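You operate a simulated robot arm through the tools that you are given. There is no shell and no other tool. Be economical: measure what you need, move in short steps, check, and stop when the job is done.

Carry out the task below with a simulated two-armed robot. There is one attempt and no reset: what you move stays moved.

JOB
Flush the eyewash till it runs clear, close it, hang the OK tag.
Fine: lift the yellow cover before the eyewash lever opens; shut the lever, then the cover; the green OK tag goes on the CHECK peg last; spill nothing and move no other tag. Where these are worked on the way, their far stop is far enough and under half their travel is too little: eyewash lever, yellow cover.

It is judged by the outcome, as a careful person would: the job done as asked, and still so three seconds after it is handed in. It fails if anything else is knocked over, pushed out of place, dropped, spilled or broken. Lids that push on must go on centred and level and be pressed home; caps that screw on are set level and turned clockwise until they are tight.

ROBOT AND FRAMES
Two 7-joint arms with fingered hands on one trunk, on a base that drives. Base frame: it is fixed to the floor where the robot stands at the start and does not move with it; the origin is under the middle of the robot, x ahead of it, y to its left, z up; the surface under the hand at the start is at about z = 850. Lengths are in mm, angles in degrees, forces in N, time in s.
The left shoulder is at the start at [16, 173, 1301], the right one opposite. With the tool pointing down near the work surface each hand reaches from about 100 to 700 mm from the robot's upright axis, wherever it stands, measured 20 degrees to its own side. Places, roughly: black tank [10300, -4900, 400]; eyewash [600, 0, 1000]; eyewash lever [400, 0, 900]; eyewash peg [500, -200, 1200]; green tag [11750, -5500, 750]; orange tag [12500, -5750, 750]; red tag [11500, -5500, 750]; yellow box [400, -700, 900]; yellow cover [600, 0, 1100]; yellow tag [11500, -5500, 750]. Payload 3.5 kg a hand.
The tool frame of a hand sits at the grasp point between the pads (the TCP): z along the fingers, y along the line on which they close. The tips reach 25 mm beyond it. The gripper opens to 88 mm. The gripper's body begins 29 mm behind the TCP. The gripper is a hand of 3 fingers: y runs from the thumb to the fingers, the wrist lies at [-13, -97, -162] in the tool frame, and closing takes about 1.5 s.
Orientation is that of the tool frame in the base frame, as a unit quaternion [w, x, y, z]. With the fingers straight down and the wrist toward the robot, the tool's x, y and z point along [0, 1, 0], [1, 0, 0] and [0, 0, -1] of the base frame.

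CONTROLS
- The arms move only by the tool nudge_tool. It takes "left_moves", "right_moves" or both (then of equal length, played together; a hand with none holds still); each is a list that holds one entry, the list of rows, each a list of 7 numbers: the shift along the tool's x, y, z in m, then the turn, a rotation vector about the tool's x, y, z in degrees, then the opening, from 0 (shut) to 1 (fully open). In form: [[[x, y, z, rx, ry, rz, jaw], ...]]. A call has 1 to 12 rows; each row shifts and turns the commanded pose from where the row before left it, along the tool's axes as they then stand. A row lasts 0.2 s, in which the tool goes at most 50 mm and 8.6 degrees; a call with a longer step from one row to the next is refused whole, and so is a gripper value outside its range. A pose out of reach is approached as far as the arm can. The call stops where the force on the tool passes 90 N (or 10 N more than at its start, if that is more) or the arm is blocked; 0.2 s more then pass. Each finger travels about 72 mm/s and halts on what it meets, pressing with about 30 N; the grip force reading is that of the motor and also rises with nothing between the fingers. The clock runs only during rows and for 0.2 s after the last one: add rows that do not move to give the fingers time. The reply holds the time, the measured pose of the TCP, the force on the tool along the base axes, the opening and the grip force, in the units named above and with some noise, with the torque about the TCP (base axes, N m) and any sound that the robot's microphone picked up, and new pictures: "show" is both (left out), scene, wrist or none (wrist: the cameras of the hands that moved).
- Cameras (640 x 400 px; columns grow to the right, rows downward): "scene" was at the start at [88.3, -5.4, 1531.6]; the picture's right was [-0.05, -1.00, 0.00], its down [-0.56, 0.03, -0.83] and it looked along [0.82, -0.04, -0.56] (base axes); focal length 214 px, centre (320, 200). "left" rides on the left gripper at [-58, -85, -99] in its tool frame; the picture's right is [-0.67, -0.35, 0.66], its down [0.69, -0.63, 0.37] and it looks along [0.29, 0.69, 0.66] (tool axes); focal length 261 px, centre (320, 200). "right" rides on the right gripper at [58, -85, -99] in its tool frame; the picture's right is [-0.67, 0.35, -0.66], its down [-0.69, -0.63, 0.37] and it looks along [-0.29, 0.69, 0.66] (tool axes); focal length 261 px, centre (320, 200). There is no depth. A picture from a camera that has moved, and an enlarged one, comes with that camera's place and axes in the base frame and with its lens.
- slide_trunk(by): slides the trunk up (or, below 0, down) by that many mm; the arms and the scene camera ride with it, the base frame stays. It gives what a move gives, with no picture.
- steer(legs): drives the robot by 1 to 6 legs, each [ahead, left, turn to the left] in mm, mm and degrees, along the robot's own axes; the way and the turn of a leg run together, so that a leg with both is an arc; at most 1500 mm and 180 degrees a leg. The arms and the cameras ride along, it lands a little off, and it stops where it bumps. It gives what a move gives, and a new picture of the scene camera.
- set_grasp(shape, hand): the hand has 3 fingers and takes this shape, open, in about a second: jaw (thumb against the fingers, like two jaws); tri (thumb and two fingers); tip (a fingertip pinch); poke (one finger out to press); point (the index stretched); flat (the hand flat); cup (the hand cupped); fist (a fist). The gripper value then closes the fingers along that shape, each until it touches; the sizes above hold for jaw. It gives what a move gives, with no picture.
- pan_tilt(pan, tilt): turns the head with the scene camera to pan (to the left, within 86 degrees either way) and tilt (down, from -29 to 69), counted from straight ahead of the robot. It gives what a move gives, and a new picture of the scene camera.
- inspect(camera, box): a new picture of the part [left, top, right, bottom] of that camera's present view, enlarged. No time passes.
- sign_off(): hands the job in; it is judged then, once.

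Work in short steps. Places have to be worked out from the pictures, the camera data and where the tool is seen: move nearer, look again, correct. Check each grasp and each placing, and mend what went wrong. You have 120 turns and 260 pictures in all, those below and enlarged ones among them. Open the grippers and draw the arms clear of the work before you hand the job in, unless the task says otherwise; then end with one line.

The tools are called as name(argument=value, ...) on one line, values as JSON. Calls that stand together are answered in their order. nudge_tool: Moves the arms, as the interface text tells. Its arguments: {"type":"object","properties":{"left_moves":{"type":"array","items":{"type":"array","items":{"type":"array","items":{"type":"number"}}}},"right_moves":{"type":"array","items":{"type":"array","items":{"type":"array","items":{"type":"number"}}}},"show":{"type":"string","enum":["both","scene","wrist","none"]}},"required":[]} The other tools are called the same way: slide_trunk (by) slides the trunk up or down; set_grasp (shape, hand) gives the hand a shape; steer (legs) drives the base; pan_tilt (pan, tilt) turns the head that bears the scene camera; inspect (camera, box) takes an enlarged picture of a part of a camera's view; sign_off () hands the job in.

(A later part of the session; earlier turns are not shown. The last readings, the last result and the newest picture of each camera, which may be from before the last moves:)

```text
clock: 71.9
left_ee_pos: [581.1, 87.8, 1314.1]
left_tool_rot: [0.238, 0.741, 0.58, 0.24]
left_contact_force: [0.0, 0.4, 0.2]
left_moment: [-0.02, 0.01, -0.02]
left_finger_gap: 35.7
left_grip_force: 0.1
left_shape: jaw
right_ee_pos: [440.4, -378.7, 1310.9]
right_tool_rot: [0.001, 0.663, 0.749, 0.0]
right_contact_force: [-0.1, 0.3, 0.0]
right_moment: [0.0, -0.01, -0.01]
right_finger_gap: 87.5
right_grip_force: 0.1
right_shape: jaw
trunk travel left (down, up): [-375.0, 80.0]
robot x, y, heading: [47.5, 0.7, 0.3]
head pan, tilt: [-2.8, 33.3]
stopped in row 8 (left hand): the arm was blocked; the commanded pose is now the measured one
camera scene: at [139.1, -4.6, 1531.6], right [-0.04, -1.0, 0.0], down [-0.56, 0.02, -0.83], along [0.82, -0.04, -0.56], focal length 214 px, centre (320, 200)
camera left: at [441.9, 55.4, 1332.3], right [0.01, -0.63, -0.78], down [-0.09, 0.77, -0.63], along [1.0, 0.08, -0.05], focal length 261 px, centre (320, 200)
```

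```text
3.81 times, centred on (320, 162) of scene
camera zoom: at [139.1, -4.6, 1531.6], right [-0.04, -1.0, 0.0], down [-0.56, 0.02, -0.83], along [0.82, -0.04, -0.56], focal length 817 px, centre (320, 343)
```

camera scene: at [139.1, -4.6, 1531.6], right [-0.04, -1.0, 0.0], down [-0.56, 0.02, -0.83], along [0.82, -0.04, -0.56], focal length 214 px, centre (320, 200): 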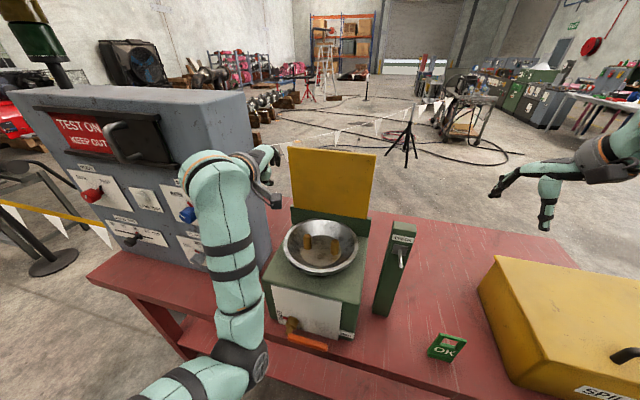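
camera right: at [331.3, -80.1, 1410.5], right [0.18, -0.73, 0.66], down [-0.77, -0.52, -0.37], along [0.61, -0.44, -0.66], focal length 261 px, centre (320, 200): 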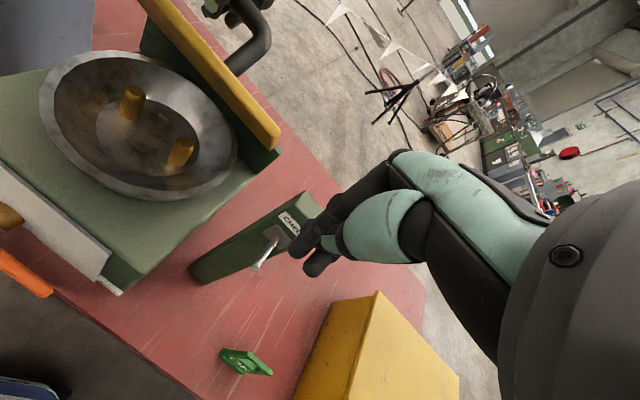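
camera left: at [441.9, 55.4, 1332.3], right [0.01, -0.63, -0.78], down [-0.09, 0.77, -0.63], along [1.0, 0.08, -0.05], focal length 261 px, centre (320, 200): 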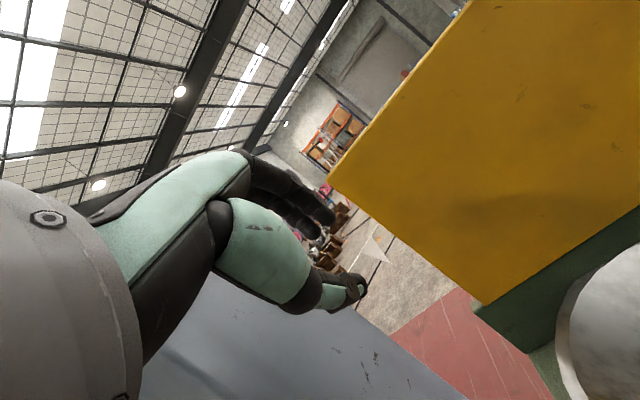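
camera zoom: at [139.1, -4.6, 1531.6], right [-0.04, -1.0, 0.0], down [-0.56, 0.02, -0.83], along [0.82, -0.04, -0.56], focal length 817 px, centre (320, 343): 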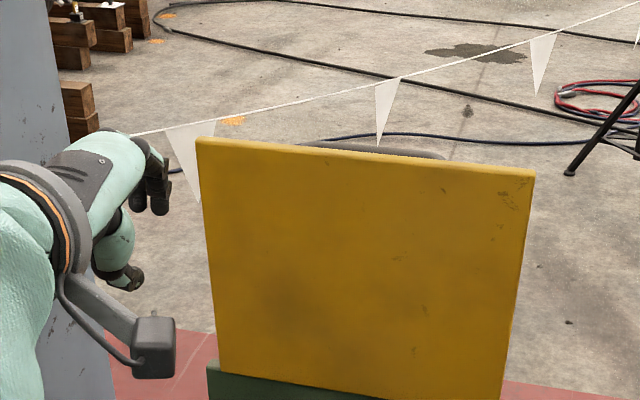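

The hand slipped off sideways because the arm is cramped so near. The cover still stands upright. I'll drive back 80 mm to give the elbow room and look again.

steer(legs=[[-80, 0, 0]])

inspect(camera="scene", box=[220, 110, 400, 300])

```text
clock: 73.0
left_ee_pos: [509.0, 86.4, 1311.1]
left_tool_rot: [0.236, 0.741, 0.582, 0.238]
left_contact_force: [0.3, 0.4, -0.1]
left_moment: [0.02, 0.02, 0.0]
left_finger_gap: 35.6
left_grip_force: 0.1
left_shape: jaw
right_ee_pos: [371.2, -379.4, 1307.8]
right_tool_rot: [-0.002, 0.663, 0.749, -0.001]
right_contact_force: [0.2, 0.4, 0.3]
right_moment: [-0.02, 0.03, 0.01]
right_finger_gap: 87.8
right_grip_force: 0.1
right_shape: jaw
trunk travel left (down, up): [-375.0, 80.0]
robot x, y, heading: [-26.8, -1.3, 0.4]
head pan, tilt: [-2.8, 33.3]
camera scene: at [69.8, -5.0, 1531.0], right [-0.04, -1.0, 0.0], down [-0.57, 0.02, -0.82], along [0.82, -0.03, -0.57], focal length 214 px, centre (320, 200)
```

scene: 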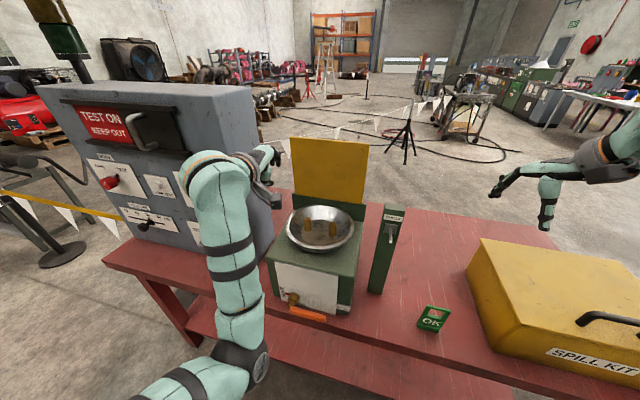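

```text
2.11 times, centred on (310, 205) of scene
camera zoom: at [69.8, -5.0, 1531.0], right [-0.04, -1.0, 0.0], down [-0.57, 0.02, -0.82], along [0.82, -0.03, -0.57], focal length 452 px, centre (341, 190)
```

zoom: 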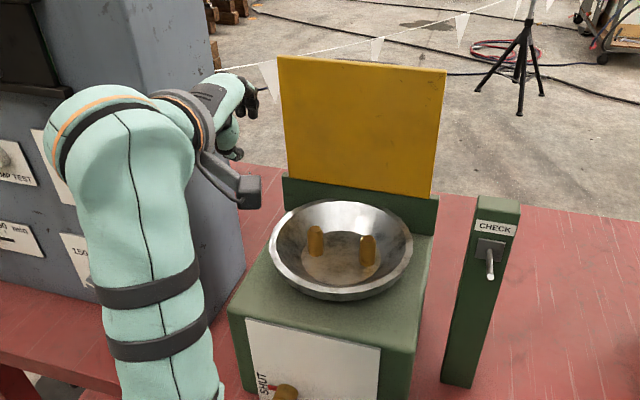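

The cover dropped back onto its open stop. I'll drive 27 mm forward as a compromise and square the hand up again above the edge.

steer(legs=[[27, 0, 0]])

nudge_tool(left_moves=[[[0, 0.0155, -0.0191, -0.7, -5.4, 3.3, 0.9], [0, 0.0155, -0.0191, -0.7, -5.4, 3.3, 0.9], [-0.0054, 0.03, 0.024, 0, 0, 0, 0.9], [-0.0054, 0.03, 0.024, 0, 0, 0, 0.9], [-0.0054, 0.03, 0.024, 0, 0, 0, 0.9], [-0.0054, 0.03, 0.024, 0, 0, 0, 0.9], [0, 0, 0, 0, 0, 0, 0.9]]])

```text
clock: 73.8
left_ee_pos: [520.6, 88.8, 1319.9]
left_tool_rot: [0.239, 0.739, 0.582, 0.243]
left_contact_force: [-1.2, -0.5, 0.4]
left_moment: [-0.04, -0.02, 0.01]
left_finger_gap: 35.8
left_grip_force: 0.0
left_shape: jaw
right_ee_pos: [380.9, -379.7, 1314.1]
right_tool_rot: [0.003, 0.662, 0.749, 0.003]
right_contact_force: [0.1, 0.0, 0.3]
right_moment: [0.0, -0.06, 0.0]
right_finger_gap: 87.8
right_grip_force: 0.1
right_shape: jaw
trunk travel left (down, up): [-375.0, 80.0]
robot x, y, heading: [0.2, -0.8, 0.5]
head pan, tilt: [-2.8, 33.3]
camera scene: at [77.2, -4.8, 1532.3], right [-0.04, -1.0, 0.0], down [-0.56, 0.02, -0.83], along [0.83, -0.03, -0.56], focal length 214 px, centre (320, 200)
```

scene: 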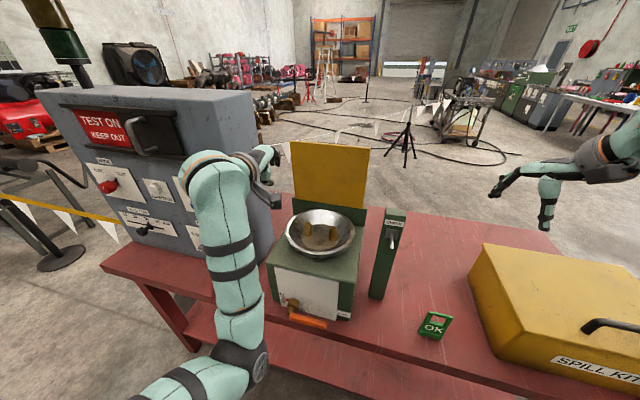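

```text
clock: 75.4
left_ee_pos: [660.8, 3.2, 1366.5]
left_tool_rot: [0.286, 0.789, 0.51, 0.189]
left_contact_force: [0.3, -0.3, -0.3]
left_moment: [0.02, 0.01, 0.01]
left_finger_gap: 79.0
left_grip_force: 0.0
left_shape: jaw
right_ee_pos: [391.4, -380.0, 1310.9]
right_tool_rot: [0.0, 0.662, 0.75, 0.0]
right_contact_force: [-0.1, 0.4, 0.2]
right_moment: [0.03, 0.0, 0.01]
right_finger_gap: 87.6
right_grip_force: 0.0
right_shape: jaw
trunk travel left (down, up): [-375.0, 80.0]
robot x, y, heading: [-2.8, 0.9, 0.4]
head pan, tilt: [-2.8, 33.3]
camera scene: at [88.5, -4.5, 1531.5], right [-0.04, -1.0, 0.0], down [-0.56, 0.02, -0.83], along [0.82, -0.03, -0.56], focal length 214 px, centre (320, 200)
camera left: at [518.0, 1.8, 1385.4], right [-0.13, -0.67, -0.73], down [0.06, 0.73, -0.68], along [0.99, -0.13, -0.05], focal length 261 px, centre (320, 200)
```

scene: 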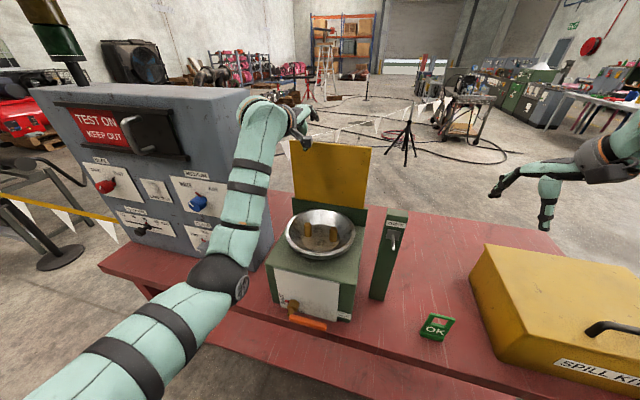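
left: 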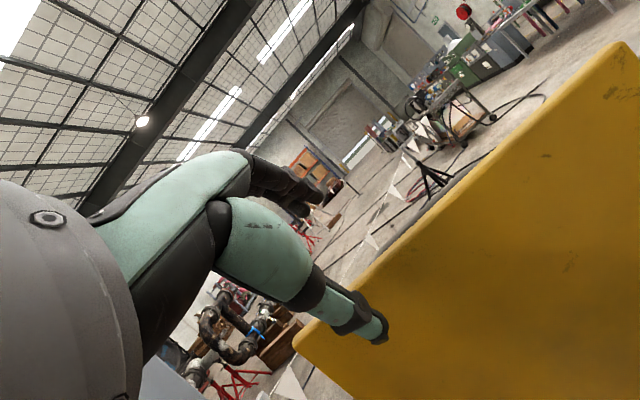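

Hand squared. I'll move the remaining ~50 mm forward to straddle the edge, then descend.

nudge_tool(left_moves=[[[0.01, 0.0175, 0.0148, 0, 0, 0, 0.9], [0.01, 0.0175, 0.0148, 0, 0, 0, 0.9], [0, -0.0125, 0.0156, 0, 0, 0, 0.9], [0, -0.0125, 0.0156, 0, 0, 0, 0.9], [0, -0.015, 0.0187, 0, 0, 0, 0.9], [0, 0, 0, 0, 0, 0, 0.9]]])

inspect(camera="scene", box=[260, 90, 380, 180])

```text
clock: 76.8
left_ee_pos: [712.4, 2.2, 1305.6]
left_tool_rot: [0.285, 0.789, 0.51, 0.19]
left_contact_force: [0.4, -0.2, 0.5]
left_moment: [0.0, -0.02, 0.04]
left_finger_gap: 79.1
left_grip_force: 0.0
left_shape: jaw
right_ee_pos: [390.1, -379.0, 1310.7]
right_tool_rot: [0.001, 0.663, 0.749, 0.0]
right_contact_force: [0.1, 0.5, 0.6]
right_moment: [0.0, -0.02, 0.0]
right_finger_gap: 87.6
right_grip_force: 0.1
right_shape: jaw
trunk travel left (down, up): [-375.0, 80.0]
robot x, y, heading: [0.9, -0.3, 0.4]
head pan, tilt: [-2.8, 33.3]
camera scene: at [87.7, -4.7, 1531.6], right [-0.04, -1.0, 0.0], down [-0.56, 0.02, -0.83], along [0.82, -0.03, -0.56], focal length 214 px, centre (320, 200)
camera left: at [569.9, 0.6, 1324.4], right [-0.13, -0.67, -0.73], down [0.06, 0.73, -0.68], along [0.99, -0.13, -0.05], focal length 261 px, centre (320, 200)
```

scene: 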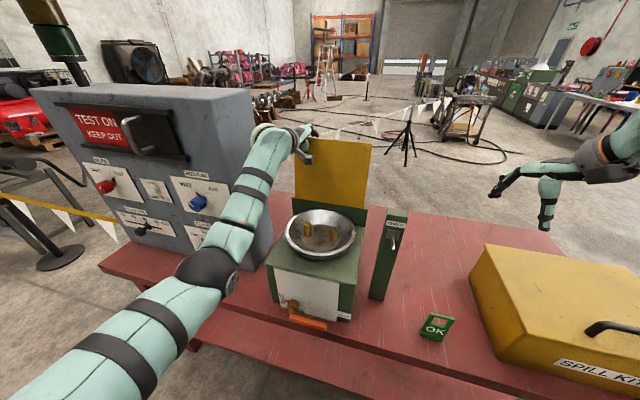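
left: 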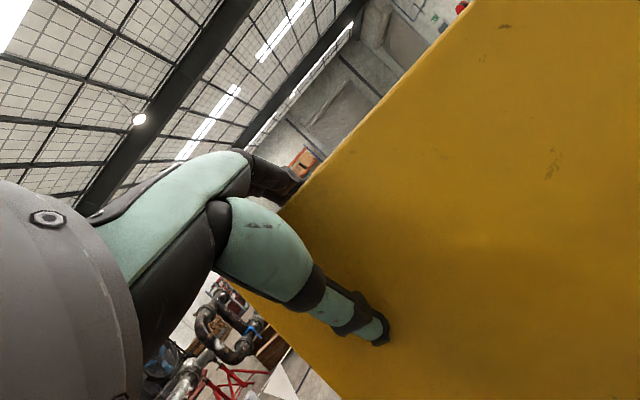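

```text
4.44 times, centred on (320, 135) of scene
camera zoom: at [87.7, -4.7, 1531.6], right [-0.04, -1.0, 0.0], down [-0.56, 0.02, -0.83], along [0.82, -0.03, -0.56], focal length 953 px, centre (320, 489)
```

zoom: 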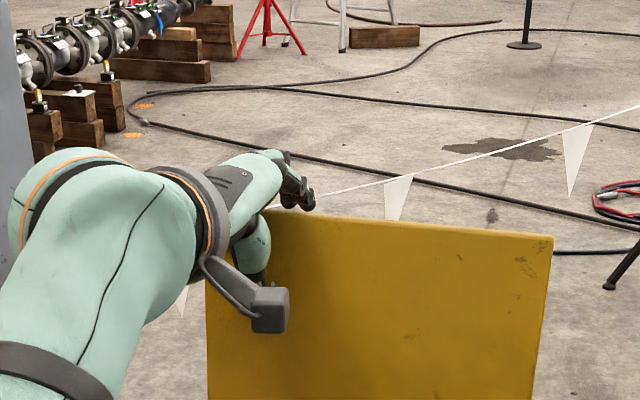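

I'll engage 10 mm deeper, cage the edge, and pull along the arc to ~85°.

nudge_tool(left_moves=[[[0, -0.0064, 0.0077, 0, 0, 0, 0.9], [0, 0, 0, 0, 0, 0, 0.5], [0, 0, 0, 0, 0, 0, 0.45], [0, 0, 0, 0, 0, 0, 0.45], [-0.001, -0.0067, -0.0156, 0, 0, 0, 0.45], [-0.001, -0.0067, -0.0156, 0, 0, 0, 0.45], [-0.001, -0.0077, -0.012, 0, 0, 0, 0.45], [-0.001, -0.0077, -0.012, 0, 0, 0, 0.45], [-0.001, -0.0096, -0.0096, 0, 0, 0, 0.45], [-0.001, -0.0096, -0.0096, 0, 0, 0, 0.45], [0, 0, 0, 0, 0, 0, 0.45]]])

inspect(camera="scene", box=[250, 110, 390, 215])

```text
clock: 79.2
left_ee_pos: [637.6, 31.3, 1316.2]
left_tool_rot: [0.285, 0.789, 0.51, 0.188]
left_contact_force: [3.9, -4.1, -21.6]
left_moment: [0.02, 0.12, -0.11]
left_finger_gap: 15.9
left_grip_force: 29.6
left_shape: jaw
right_ee_pos: [395.0, -381.1, 1308.8]
right_tool_rot: [-0.002, 0.662, 0.749, -0.001]
right_contact_force: [-0.5, 0.7, -0.2]
right_moment: [0.02, 0.02, 0.0]
right_finger_gap: 87.6
right_grip_force: 0.0
right_shape: jaw
trunk travel left (down, up): [-375.0, 80.0]
robot x, y, heading: [-3.7, -1.7, 0.2]
head pan, tilt: [-2.8, 33.3]
camera scene: at [93.6, -6.2, 1531.2], right [-0.04, -1.0, 0.0], down [-0.57, 0.02, -0.82], along [0.82, -0.03, -0.57], focal length 214 px, centre (320, 200)
camera left: at [494.9, 30.1, 1336.5], right [-0.13, -0.67, -0.73], down [0.05, 0.73, -0.68], along [0.99, -0.13, -0.06], focal length 261 px, centre (320, 200)
```

scene: 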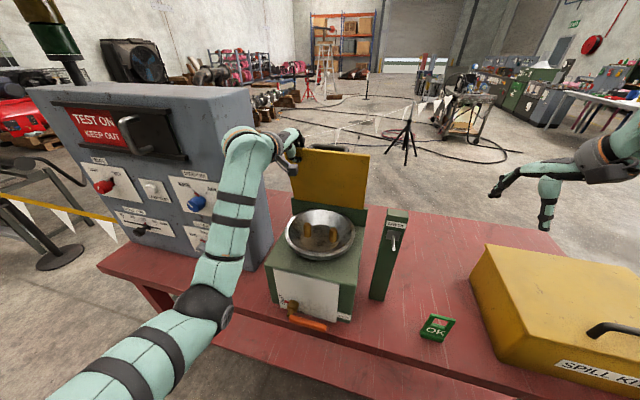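
left: 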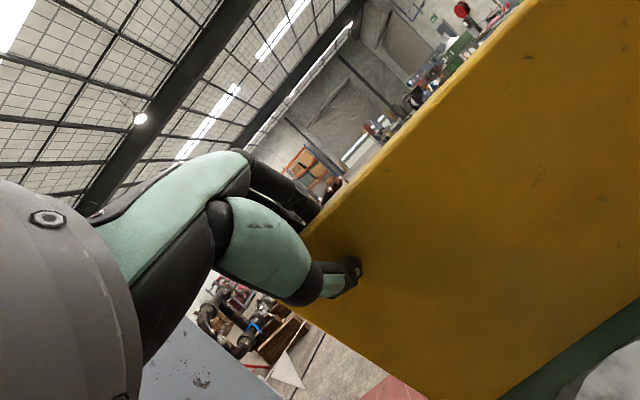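

```text
3.81 times, centred on (320, 162) of scene
camera zoom: at [93.6, -6.2, 1531.2], right [-0.04, -1.0, 0.0], down [-0.57, 0.02, -0.82], along [0.82, -0.03, -0.57], focal length 817 px, centre (320, 343)
```

zoom: 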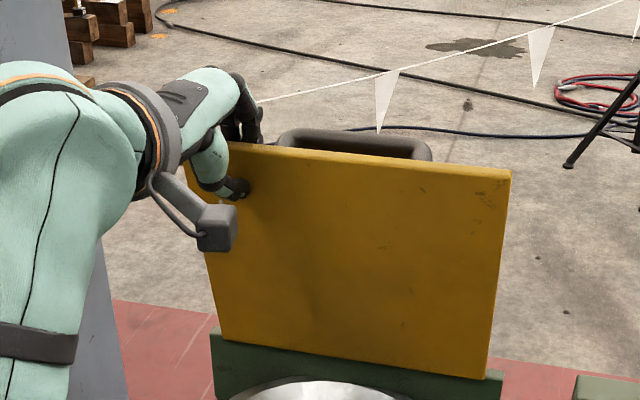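

The edge is pinched (gap 16 mm) and the cover is near vertical. I'll loosen slightly and lower along the arc to ~50° with the hand tilting along.

nudge_tool(left_moves=[[[0, 0, 0, 0, 0, 0, 0.3], [-0.001, -0.0108, -0.0058, -1.2, 0, 0, 0.3], [-0.001, -0.0108, -0.0058, -1.3, 0, 0, 0.3], [-0.001, -0.012, -0.0047, -1.2, 0, 0, 0.3], [-0.001, -0.012, -0.0047, -1.3, 0, 0, 0.3], [-0.001, -0.0201, -0.0053, -3.5, 0, 0, 0.3], [-0.001, -0.0213, -0.0052, -3.5, 0, 0, 0.3], [0, 0, 0, 0, 0, 0, 0.3]]])

inspect(camera="scene", box=[250, 120, 390, 225])

```text
clock: 81.0
left_ee_pos: [552.2, 59.6, 1282.0]
left_tool_rot: [0.367, 0.754, 0.488, 0.242]
left_contact_force: [-0.2, -0.1, 0.4]
left_moment: [0.04, -0.03, 0.02]
left_finger_gap: 26.1
left_grip_force: 0.1
left_shape: jaw
right_ee_pos: [390.6, -379.1, 1310.8]
right_tool_rot: [0.0, 0.662, 0.749, 0.002]
right_contact_force: [-0.6, -0.6, -0.5]
right_moment: [-0.02, -0.02, -0.03]
right_finger_gap: 87.6
right_grip_force: 0.1
right_shape: jaw
trunk travel left (down, up): [-375.0, 80.0]
robot x, y, heading: [-3.0, -0.7, 0.5]
head pan, tilt: [-2.8, 33.3]
camera scene: at [88.2, -4.9, 1531.6], right [-0.04, -1.0, 0.0], down [-0.56, 0.02, -0.83], along [0.82, -0.03, -0.56], focal length 214 px, centre (320, 200)
camera left: at [409.3, 60.9, 1274.8], right [0.01, -0.73, -0.68], down [0.19, 0.67, -0.72], along [0.98, -0.13, 0.15], focal length 261 px, centre (320, 200)
```

scene: 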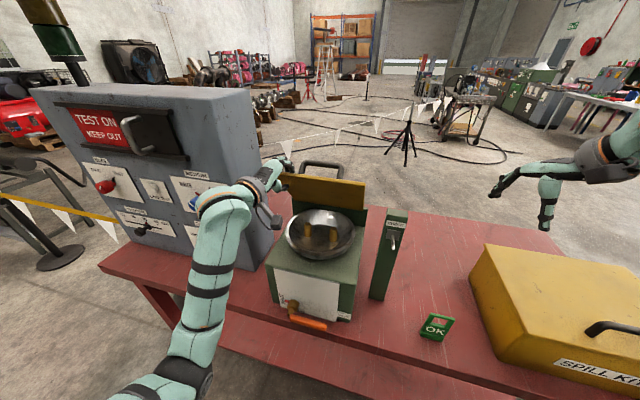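
left: 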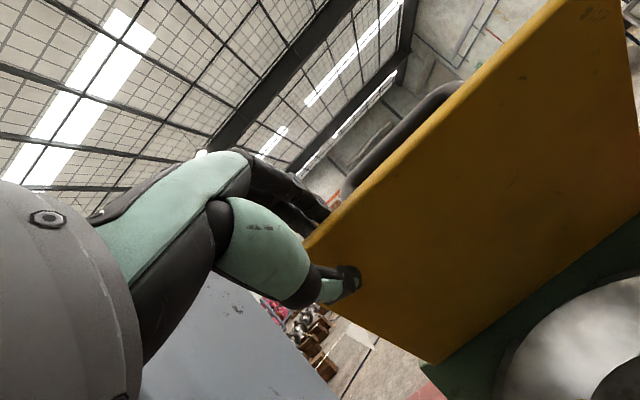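

```text
3.81 times, centred on (320, 172) of scene
camera zoom: at [88.2, -4.9, 1531.6], right [-0.04, -1.0, 0.0], down [-0.56, 0.02, -0.83], along [0.82, -0.03, -0.56], focal length 817 px, centre (320, 305)
```

zoom: 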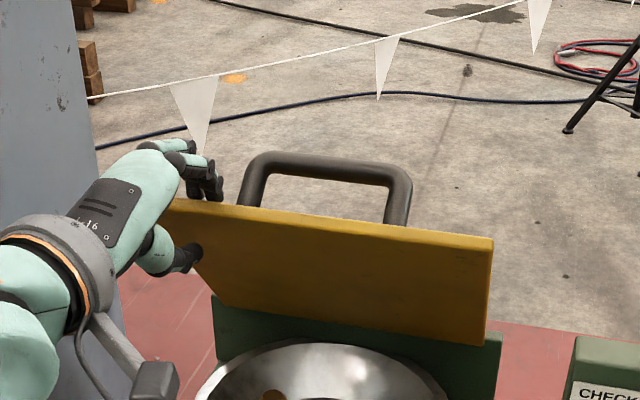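

The cover is under control at about 50°. Continuing to ~20°.

nudge_tool(left_moves=[[[-0.002, -0.021, -0.0026, -5, 0, 0, 0.3], [-0.002, -0.0215, -0.0027, -5, 0, 0, 0.3], [-0.002, -0.0212, -0.0006, -6, 0, 0, 0.3], [-0.002, -0.0215, -0.0012, -6, 0, 0, 0.3], [0, 0, 0, 0, 0, 0, 0.3]]])

inspect(camera="scene", box=[240, 150, 380, 255])

```text
clock: 82.2
left_ee_pos: [504.5, 73.9, 1212.7]
left_tool_rot: [0.503, 0.67, 0.433, 0.332]
left_contact_force: [-0.8, -0.6, -0.1]
left_moment: [0.02, 0.0, -0.01]
left_finger_gap: 26.8
left_grip_force: 0.1
left_shape: jaw
right_ee_pos: [391.2, -379.9, 1311.5]
right_tool_rot: [0.001, 0.662, 0.75, 0.001]
right_contact_force: [1.1, 0.6, 0.0]
right_moment: [0.03, 0.01, 0.03]
right_finger_gap: 87.5
right_grip_force: 0.0
right_shape: jaw
trunk travel left (down, up): [-375.0, 80.0]
robot x, y, heading: [-1.7, -2.6, 0.5]
head pan, tilt: [-2.8, 33.3]
camera scene: at [88.2, -4.8, 1531.6], right [-0.04, -1.0, 0.0], down [-0.56, 0.02, -0.83], along [0.82, -0.03, -0.56], focal length 214 px, centre (320, 200)
camera left: at [372.3, 69.7, 1156.2], right [0.22, -0.83, -0.52], down [0.45, 0.56, -0.7], along [0.87, -0.08, 0.49], focal length 261 px, centre (320, 200)
```

scene: 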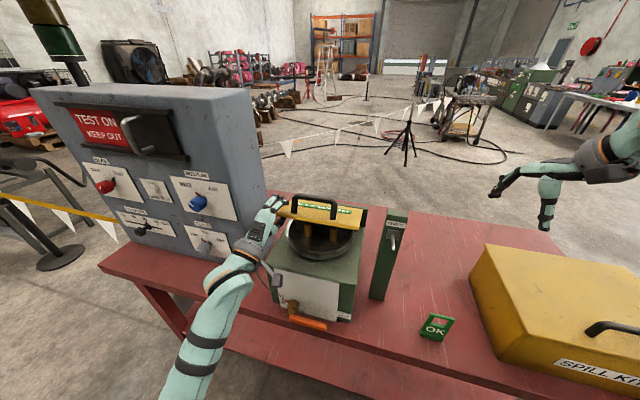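
left: 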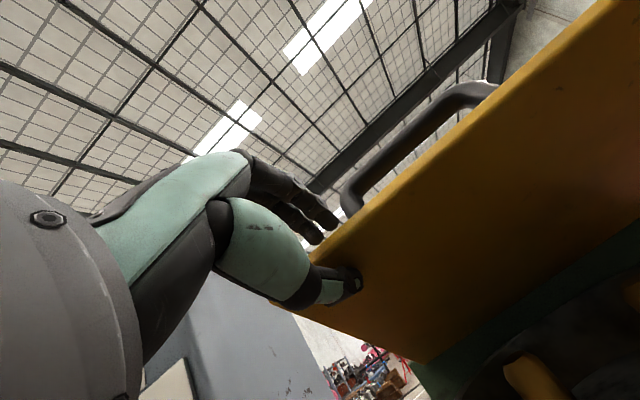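

```text
3.81 times, centred on (310, 202) of scene
camera zoom: at [88.2, -4.8, 1531.6], right [-0.04, -1.0, 0.0], down [-0.56, 0.02, -0.83], along [0.82, -0.03, -0.56], focal length 817 px, centre (358, 190)
```

zoom: 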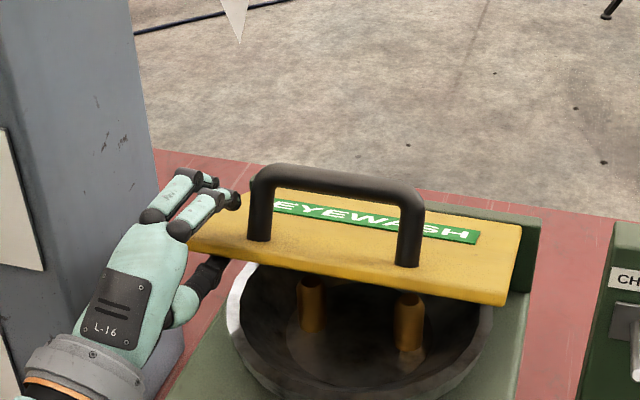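

Nearly there, with the cover resting on the thumb. I'll lower the rest of the way.

nudge_tool(left_moves=[[[-0.002, -0.0217, 0.0005, -5, 0, 0, 0.3], [-0.001, -0.0214, -0.0002, -5, 0, 0, 0.3], [0, -0.0209, 0.0015, -4, 0, 0, 0.3], [0, -0.016, 0.001, -2, 0, 0, 0.35], [0, 0, 0, 0, 0, 0, 0.35]]])

inspect(camera="scene", box=[240, 170, 380, 275])

```text
clock: 83.4
left_ee_pos: [494.8, 74.4, 1133.9]
left_tool_rot: [0.593, 0.593, 0.382, 0.388]
left_contact_force: [-0.1, -0.4, -1.0]
left_moment: [0.03, 0.04, -0.01]
left_finger_gap: 30.7
left_grip_force: 0.0
left_shape: jaw
right_ee_pos: [390.9, -378.4, 1310.2]
right_tool_rot: [0.001, 0.662, 0.749, 0.001]
right_contact_force: [0.1, 0.4, -0.1]
right_moment: [-0.02, 0.01, -0.05]
right_finger_gap: 87.7
right_grip_force: 0.1
right_shape: jaw
trunk travel left (down, up): [-375.0, 80.0]
robot x, y, heading: [-3.7, -0.3, 0.4]
head pan, tilt: [-2.8, 33.3]
camera scene: at [87.9, -4.7, 1531.6], right [-0.04, -1.0, 0.0], down [-0.56, 0.02, -0.83], along [0.82, -0.03, -0.56], focal length 214 px, centre (320, 200)
camera left: at [380.0, 61.8, 1046.6], right [0.33, -0.88, -0.35], down [0.62, 0.48, -0.62], along [0.71, -0.01, 0.7], focal length 261 px, centre (320, 200)
```

scene: 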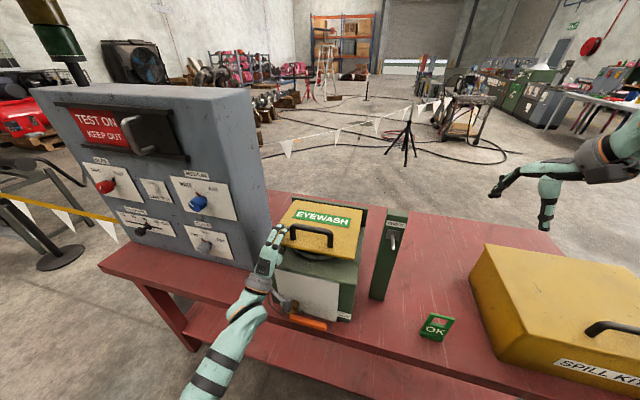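
left: 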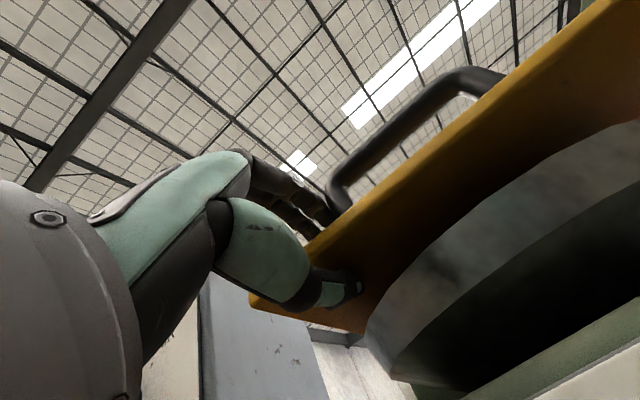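

```text
3.81 times, centred on (310, 222) of scene
camera zoom: at [87.9, -4.7, 1531.6], right [-0.04, -1.0, 0.0], down [-0.56, 0.02, -0.83], along [0.82, -0.03, -0.56], focal length 817 px, centre (358, 114)
```

zoom: 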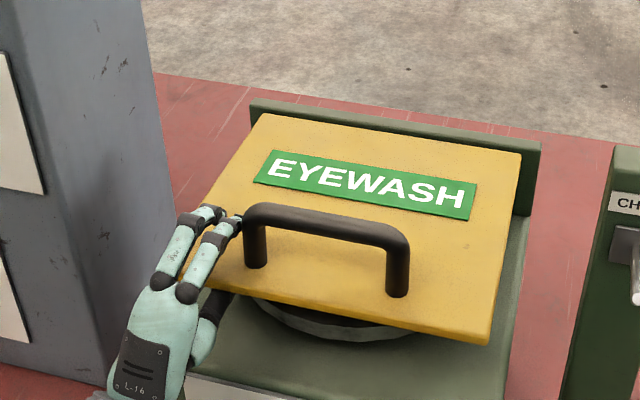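

The cover is on or almost on the rim. I'll go slightly lower, open, and withdraw straight back.

nudge_tool(left_moves=[[[0, -0.007, 0, 0, 0, 0, 0.4], [0, 0, 0, 0, 0, 0, 0.5], [0, 0, -0.03, 0, 0, 0, 0.5], [0, 0, -0.035, 0, 0, 0, 0.5], [0, 0, -0.03, 0, 0, 0, 0.5], [0, 0, 0, 0, 0, 0, 0.5]]], show="none")

inspect(camera="scene", box=[230, 170, 390, 330])

inspect(camera="left", box=[200, 0, 640, 400])

```text
clock: 84.8
left_ee_pos: [408.4, 113.8, 1125.4]
left_tool_rot: [0.593, 0.594, 0.381, 0.388]
left_contact_force: [0.4, 0.7, 0.0]
left_moment: [-0.04, 0.01, 0.02]
left_finger_gap: 43.7
left_grip_force: 0.0
left_shape: jaw
right_ee_pos: [391.0, -378.6, 1308.8]
right_tool_rot: [-0.001, 0.662, 0.749, 0.0]
right_contact_force: [-0.7, 0.6, 0.5]
right_moment: [-0.04, -0.01, 0.03]
right_finger_gap: 87.6
right_grip_force: 0.0
right_shape: jaw
trunk travel left (down, up): [-375.0, 80.0]
robot x, y, heading: [0.8, 0.5, 0.5]
head pan, tilt: [-2.8, 33.3]
```

```text
2.50 times, centred on (310, 250) of scene
camera zoom: at [88.5, -4.9, 1531.5], right [-0.04, -1.0, 0.0], down [-0.56, 0.02, -0.83], along [0.82, -0.03, -0.56], focal length 536 px, centre (345, 75)
```

zoom: 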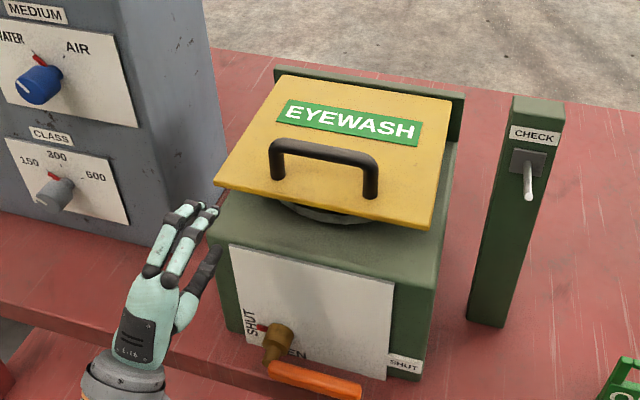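

```text
1.00 times, centred on (420, 200) of left (not enlarged: the box is as wide or as high as the picture)
camera zoom: at [293.7, 101.5, 1039.5], right [0.33, -0.88, -0.35], down [0.62, 0.48, -0.62], along [0.72, -0.01, 0.7], focal length 261 px, centre (220, 200)
```

zoom: 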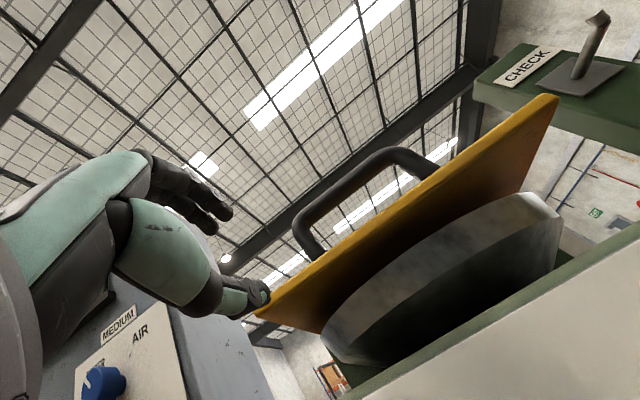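

The cover is closed on the rim and the lever is shut. I'll draw the left arm away and look closely at the OK tag and peg.

nudge_tool(left_moves=[[[0.02, 0, -0.04, 0, 0, 0, 0.5], [0.03, 0.0, -0.03, 0, 0, 0, 0.5], [0.03, 0, 0, 0, 0, 0, 0.5]]], show="none")

inspect(camera="scene", box=[405, 300, 465, 350])

inspect(camera="right", box=[0, 0, 640, 400])

inspect(camera="left", box=[420, 0, 640, 140])

```text
clock: 85.6
left_ee_pos: [380.2, 217.9, 1125.1]
left_tool_rot: [0.593, 0.593, 0.382, 0.388]
left_contact_force: [0.3, 0.0, -0.5]
left_moment: [-0.02, 0.01, -0.02]
left_finger_gap: 43.5
left_grip_force: 0.2
left_shape: jaw
right_ee_pos: [391.5, -379.2, 1310.6]
right_tool_rot: [0.0, 0.662, 0.749, -0.001]
right_contact_force: [0.7, 0.5, -0.3]
right_moment: [0.0, 0.02, 0.0]
right_finger_gap: 87.4
right_grip_force: 0.2
right_shape: jaw
trunk travel left (down, up): [-375.0, 80.0]
robot x, y, heading: [-0.6, 1.2, 0.3]
head pan, tilt: [-2.8, 33.3]
```

```text
8.00 times, centred on (435, 325) of scene
camera zoom: at [89.5, -4.3, 1531.5], right [-0.04, -1.0, 0.0], down [-0.56, 0.02, -0.82], along [0.82, -0.03, -0.57], focal length 1716 px, centre (-600, -800)
```

zoom: 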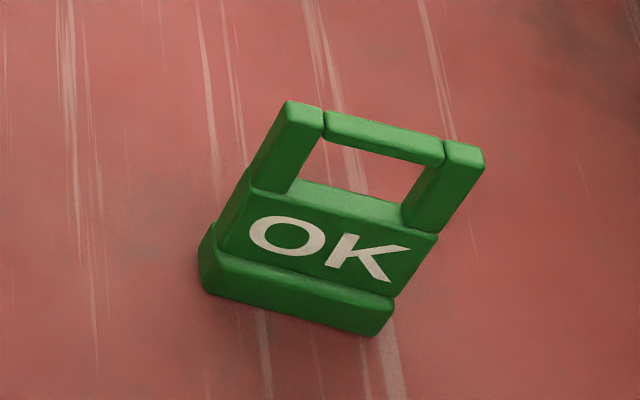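

```text
1.00 times, centred on (320, 200) of right (not enlarged: the box is as wide or as high as the picture)
camera zoom: at [301.4, -331.9, 1409.6], right [0.43, -0.62, 0.66], down [-0.54, -0.76, -0.37], along [0.72, -0.2, -0.66], focal length 261 px, centre (320, 200)
```

zoom: 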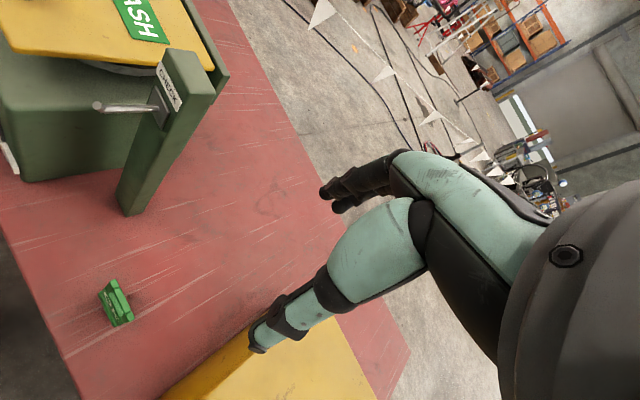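

```text
2.86 times, centred on (530, 70) of left
camera zoom: at [265.1, 204.9, 1038.0], right [0.33, -0.88, -0.35], down [0.62, 0.48, -0.62], along [0.72, -0.01, 0.7], focal length 745 px, centre (-280, 571)
```

zoom: 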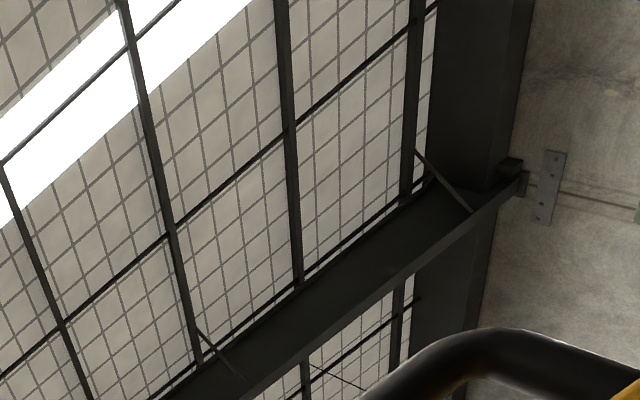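

inspect(camera="right", box=[80, 265, 160, 335])

inspect(camera="right", box=[80, 40, 230, 160])

```text
5.71 times, centred on (120, 300) of right
camera zoom: at [301.4, -331.9, 1409.6], right [0.43, -0.62, 0.66], down [-0.54, -0.76, -0.37], along [0.72, -0.2, -0.66], focal length 1489 px, centre (1463, -371)
```

zoom: 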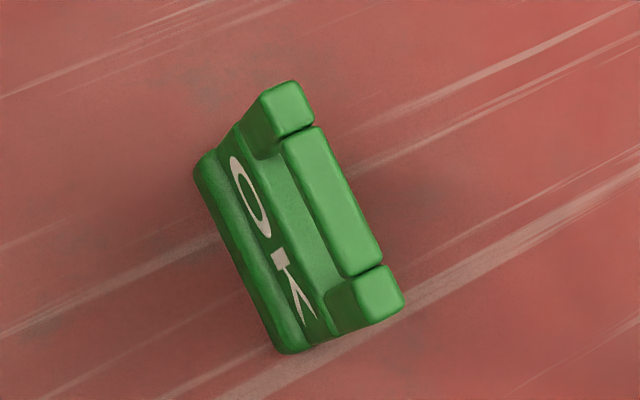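

```text
3.33 times, centred on (155, 100) of right
camera zoom: at [301.4, -331.9, 1409.6], right [0.43, -0.62, 0.66], down [-0.54, -0.76, -0.37], along [0.72, -0.2, -0.66], focal length 869 px, centre (870, 533)
```

zoom: 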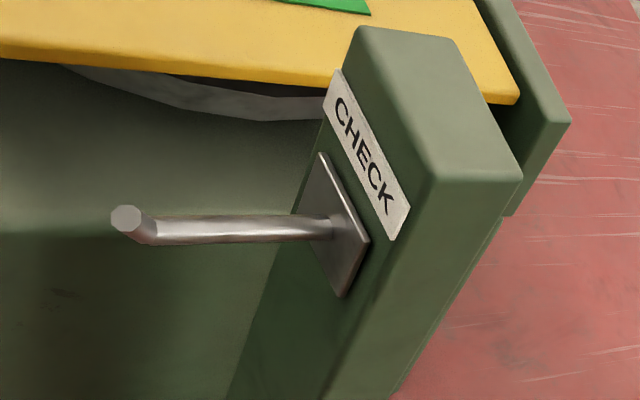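

Tag: upright, width ~58 mm, top bar centre (367,-339,955), yaw ≈17°. Peg: root (479,-208,1150), kinked tip (429,-191,1156). I'll turn the right hand so its fingers point forward and close sideways across the tag.

nudge_tool(right_moves=[[[0, 0, 0, 0, 0, -8.2, 1], [0, 0, 0, 0, 0, -8.2, 1], [0, 0, 0, 0, 0, -8.2, 1], [0, 0, 0, 0, 0, -8.2, 1], [0, 0, 0, 0, 0, -8.2, 1], [0, 0, 0, 0, 0, -8.2, 1], [0, 0, 0, 0, 0, -8.2, 1], [0, 0, 0, 0, 0, -8.2, 1], [0, 0, 0, 0, -8.1, 0, 1], [0, 0, 0, 0, -8.1, 0, 1], [0, 0, 0, 0, -8.1, 0, 1], [0, 0, 0, 0, -8.1, 0, 1]]], show="none")

nudge_tool(right_moves=[[[0, 0, 0, 0, -8.1, 0, 1], [0, 0, 0, 0, -8.1, 0, 1], [0, 0, 0, 0, -8.1, 0, 1], [0, 0, 0, 0, -8.1, 0, 1], [0, 0, 0, 0, 0, 0, 1]]])

```text
clock: 88.2
left_ee_pos: [377.7, 216.6, 1125.6]
left_tool_rot: [0.592, 0.593, 0.383, 0.388]
left_contact_force: [0.8, -0.3, 0.2]
left_moment: [-0.01, 0.0, -0.01]
left_finger_gap: 43.4
left_grip_force: 0.0
left_shape: jaw
right_ee_pos: [389.0, -380.3, 1310.8]
right_tool_rot: [0.278, 0.145, 0.949, -0.042]
right_contact_force: [0.6, 0.6, -0.5]
right_moment: [0.02, -0.01, 0.02]
right_finger_gap: 87.6
right_grip_force: 0.1
right_shape: jaw
trunk travel left (down, up): [-375.0, 80.0]
robot x, y, heading: [-1.2, -2.5, 0.5]
head pan, tilt: [-2.8, 33.3]
```

```text
clock: 89.4
left_ee_pos: [378.3, 217.0, 1124.9]
left_tool_rot: [0.593, 0.594, 0.382, 0.388]
left_contact_force: [-0.4, -0.7, -1.1]
left_moment: [0.02, 0.04, -0.02]
left_finger_gap: 43.6
left_grip_force: 0.0
left_shape: jaw
right_ee_pos: [390.2, -380.8, 1310.5]
right_tool_rot: [0.531, 0.127, 0.834, -0.081]
right_contact_force: [-0.3, -0.8, -0.3]
right_moment: [-0.01, -0.03, -0.01]
right_finger_gap: 87.6
right_grip_force: 0.1
right_shape: jaw
trunk travel left (down, up): [-375.0, 80.0]
robot x, y, heading: [-4.6, 1.3, 0.3]
head pan, tilt: [-2.8, 33.3]
camera scene: at [88.0, -4.7, 1531.6], right [-0.04, -1.0, 0.0], down [-0.56, 0.02, -0.83], along [0.82, -0.03, -0.56], focal length 214 px, centre (320, 200)
camera right: at [255.8, -426.9, 1300.3], right [-0.19, 0.42, 0.88], down [0.41, -0.79, 0.47], along [0.89, 0.45, -0.02], focal length 261 px, centre (320, 200)
```

scene: 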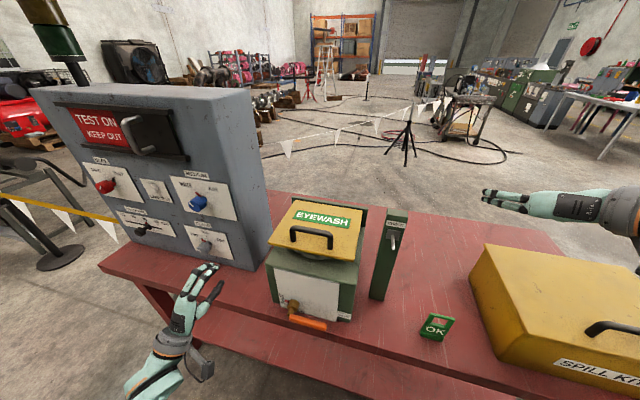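
right: 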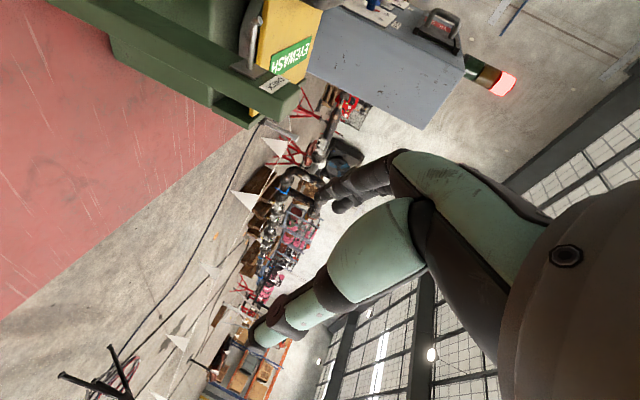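

Orientation is right: fingers forward, 25° down, closing sideways. I'll descend to a pre-grasp spot in front of the tag.

nudge_tool(right_moves=[[[0.0405, 0.0033, 0.009, 0, 0, 0, 1], [0.0405, 0.0033, 0.009, 0, 0, 0, 1], [0.0405, 0.0033, 0.009, 0, 0, 0, 1], [0.0405, 0.0033, 0.009, 0, 0, 0, 1], [0.0405, 0.0033, 0.009, 0, 0, 0, 1], [0.0405, 0.0033, 0.009, 0, 0, 0, 1], [0.0405, 0.0033, 0.009, 0, 0, 0, 1], [0.0405, 0.0033, 0.009, 0, 0, 0, 1], [0, 0, 0, 0, 0, 0, 1]]])

inspect(camera="scene", box=[380, 270, 500, 370])

```text
clock: 91.4
left_ee_pos: [379.8, 216.3, 1124.8]
left_tool_rot: [0.593, 0.593, 0.382, 0.388]
left_contact_force: [-1.0, 0.5, 0.1]
left_moment: [0.0, -0.02, -0.01]
left_finger_gap: 43.6
left_grip_force: 0.1
left_shape: jaw
right_ee_pos: [332.8, -332.8, 986.7]
right_tool_rot: [0.529, 0.128, 0.835, -0.079]
right_contact_force: [-0.7, 0.0, -0.3]
right_moment: [-0.01, -0.03, -0.03]
right_finger_gap: 87.9
right_grip_force: 0.1
right_shape: jaw
trunk travel left (down, up): [-375.0, 80.0]
robot x, y, heading: [-1.1, -0.3, 0.3]
head pan, tilt: [-2.8, 33.3]
camera scene: at [87.9, -4.6, 1531.6], right [-0.04, -1.0, 0.0], down [-0.56, 0.02, -0.83], along [0.82, -0.03, -0.56], focal length 214 px, centre (320, 200)
camera right: at [198.3, -379.1, 976.3], right [-0.19, 0.42, 0.89], down [0.41, -0.79, 0.46], along [0.89, 0.45, -0.02], focal length 261 px, centre (320, 200)
```

scene: 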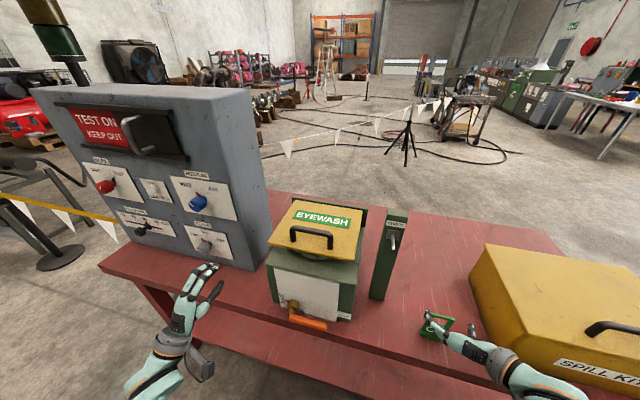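
right: 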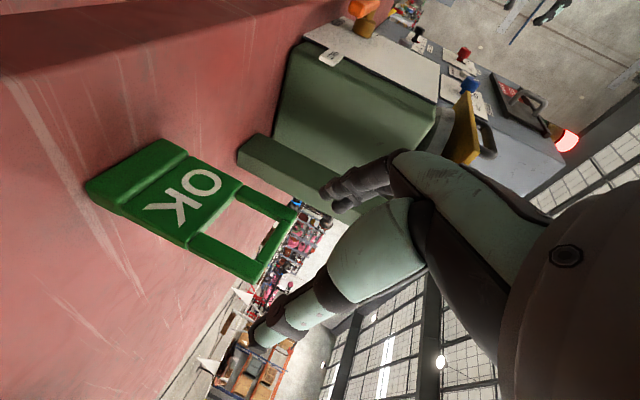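

```text
4.00 times, centred on (440, 320) of scene
camera zoom: at [87.9, -4.6, 1531.6], right [-0.04, -1.0, 0.0], down [-0.56, 0.02, -0.83], along [0.82, -0.03, -0.56], focal length 858 px, centre (-160, -280)
```

zoom: 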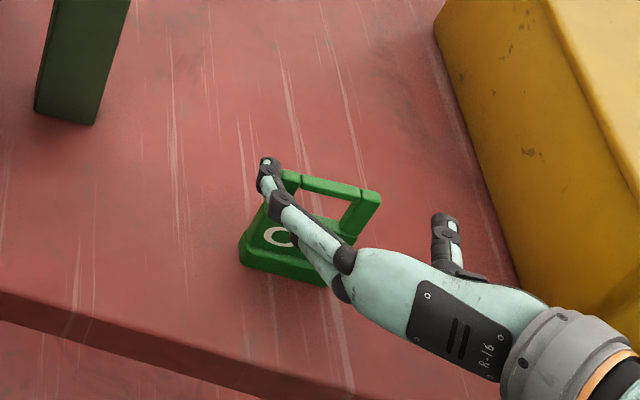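

The tag is well seen. I'll shift 9 mm left, descend to z≈902, and move forward so the fingers straddle the OK plate.

nudge_tool(right_moves=[[[0.0257, 0.009, 0.012, 0, 0, 0, 1], [0.0257, 0, 0.012, 0, 0, 0, 1], [0.0257, 0, 0.012, 0, 0, 0, 1], [-0.005, 0, 0.011, 0, 0, 0, 1], [-0.005, 0, 0.011, 0, 0, 0, 1], [0, 0, 0, 0, 0, 0, 1]]])

inspect(camera="scene", box=[380, 270, 500, 370])

```text
clock: 92.8
left_ee_pos: [377.7, 216.1, 1124.4]
left_tool_rot: [0.593, 0.593, 0.382, 0.388]
left_contact_force: [0.3, 0.1, 0.6]
left_moment: [-0.03, 0.0, 0.02]
left_finger_gap: 43.6
left_grip_force: 0.0
left_shape: jaw
right_ee_pos: [356.4, -330.0, 901.8]
right_tool_rot: [0.531, 0.127, 0.834, -0.081]
right_contact_force: [-0.2, -0.3, -0.2]
right_moment: [0.02, 0.0, 0.0]
right_finger_gap: 87.7
right_grip_force: 0.0
right_shape: jaw
trunk travel left (down, up): [-375.0, 80.0]
robot x, y, heading: [0.5, 4.0, 0.3]
head pan, tilt: [-2.8, 33.3]
camera scene: at [87.5, -4.5, 1531.6], right [-0.04, -1.0, 0.0], down [-0.56, 0.02, -0.83], along [0.82, -0.03, -0.56], focal length 214 px, centre (320, 200)
camera right: at [221.8, -376.8, 890.8], right [-0.19, 0.42, 0.89], down [0.41, -0.79, 0.46], along [0.89, 0.45, -0.02], focal length 261 px, centre (320, 200)
```

scene: 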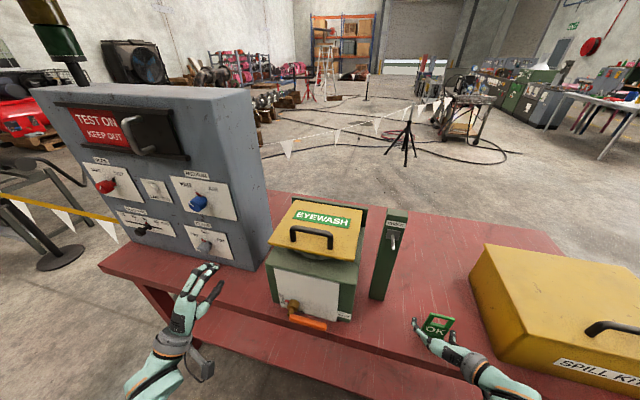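
right: 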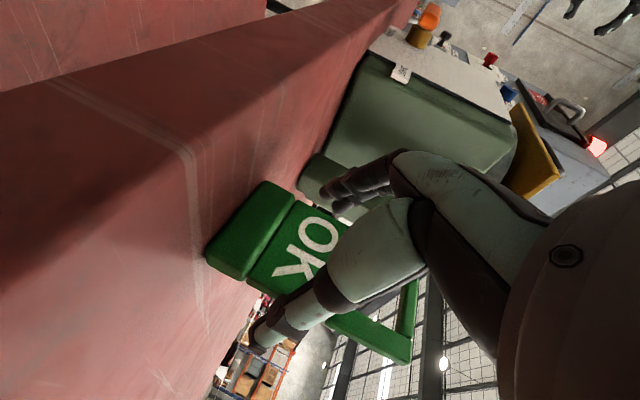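

```text
4.00 times, centred on (440, 320) of scene
camera zoom: at [87.5, -4.5, 1531.6], right [-0.04, -1.0, 0.0], down [-0.56, 0.02, -0.83], along [0.82, -0.03, -0.56], focal length 858 px, centre (-160, -280)
```

zoom: 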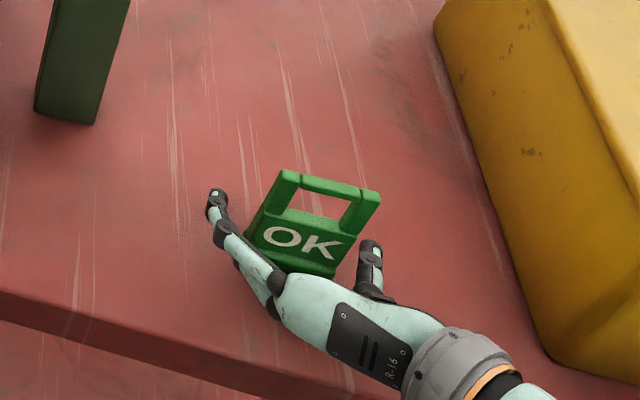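

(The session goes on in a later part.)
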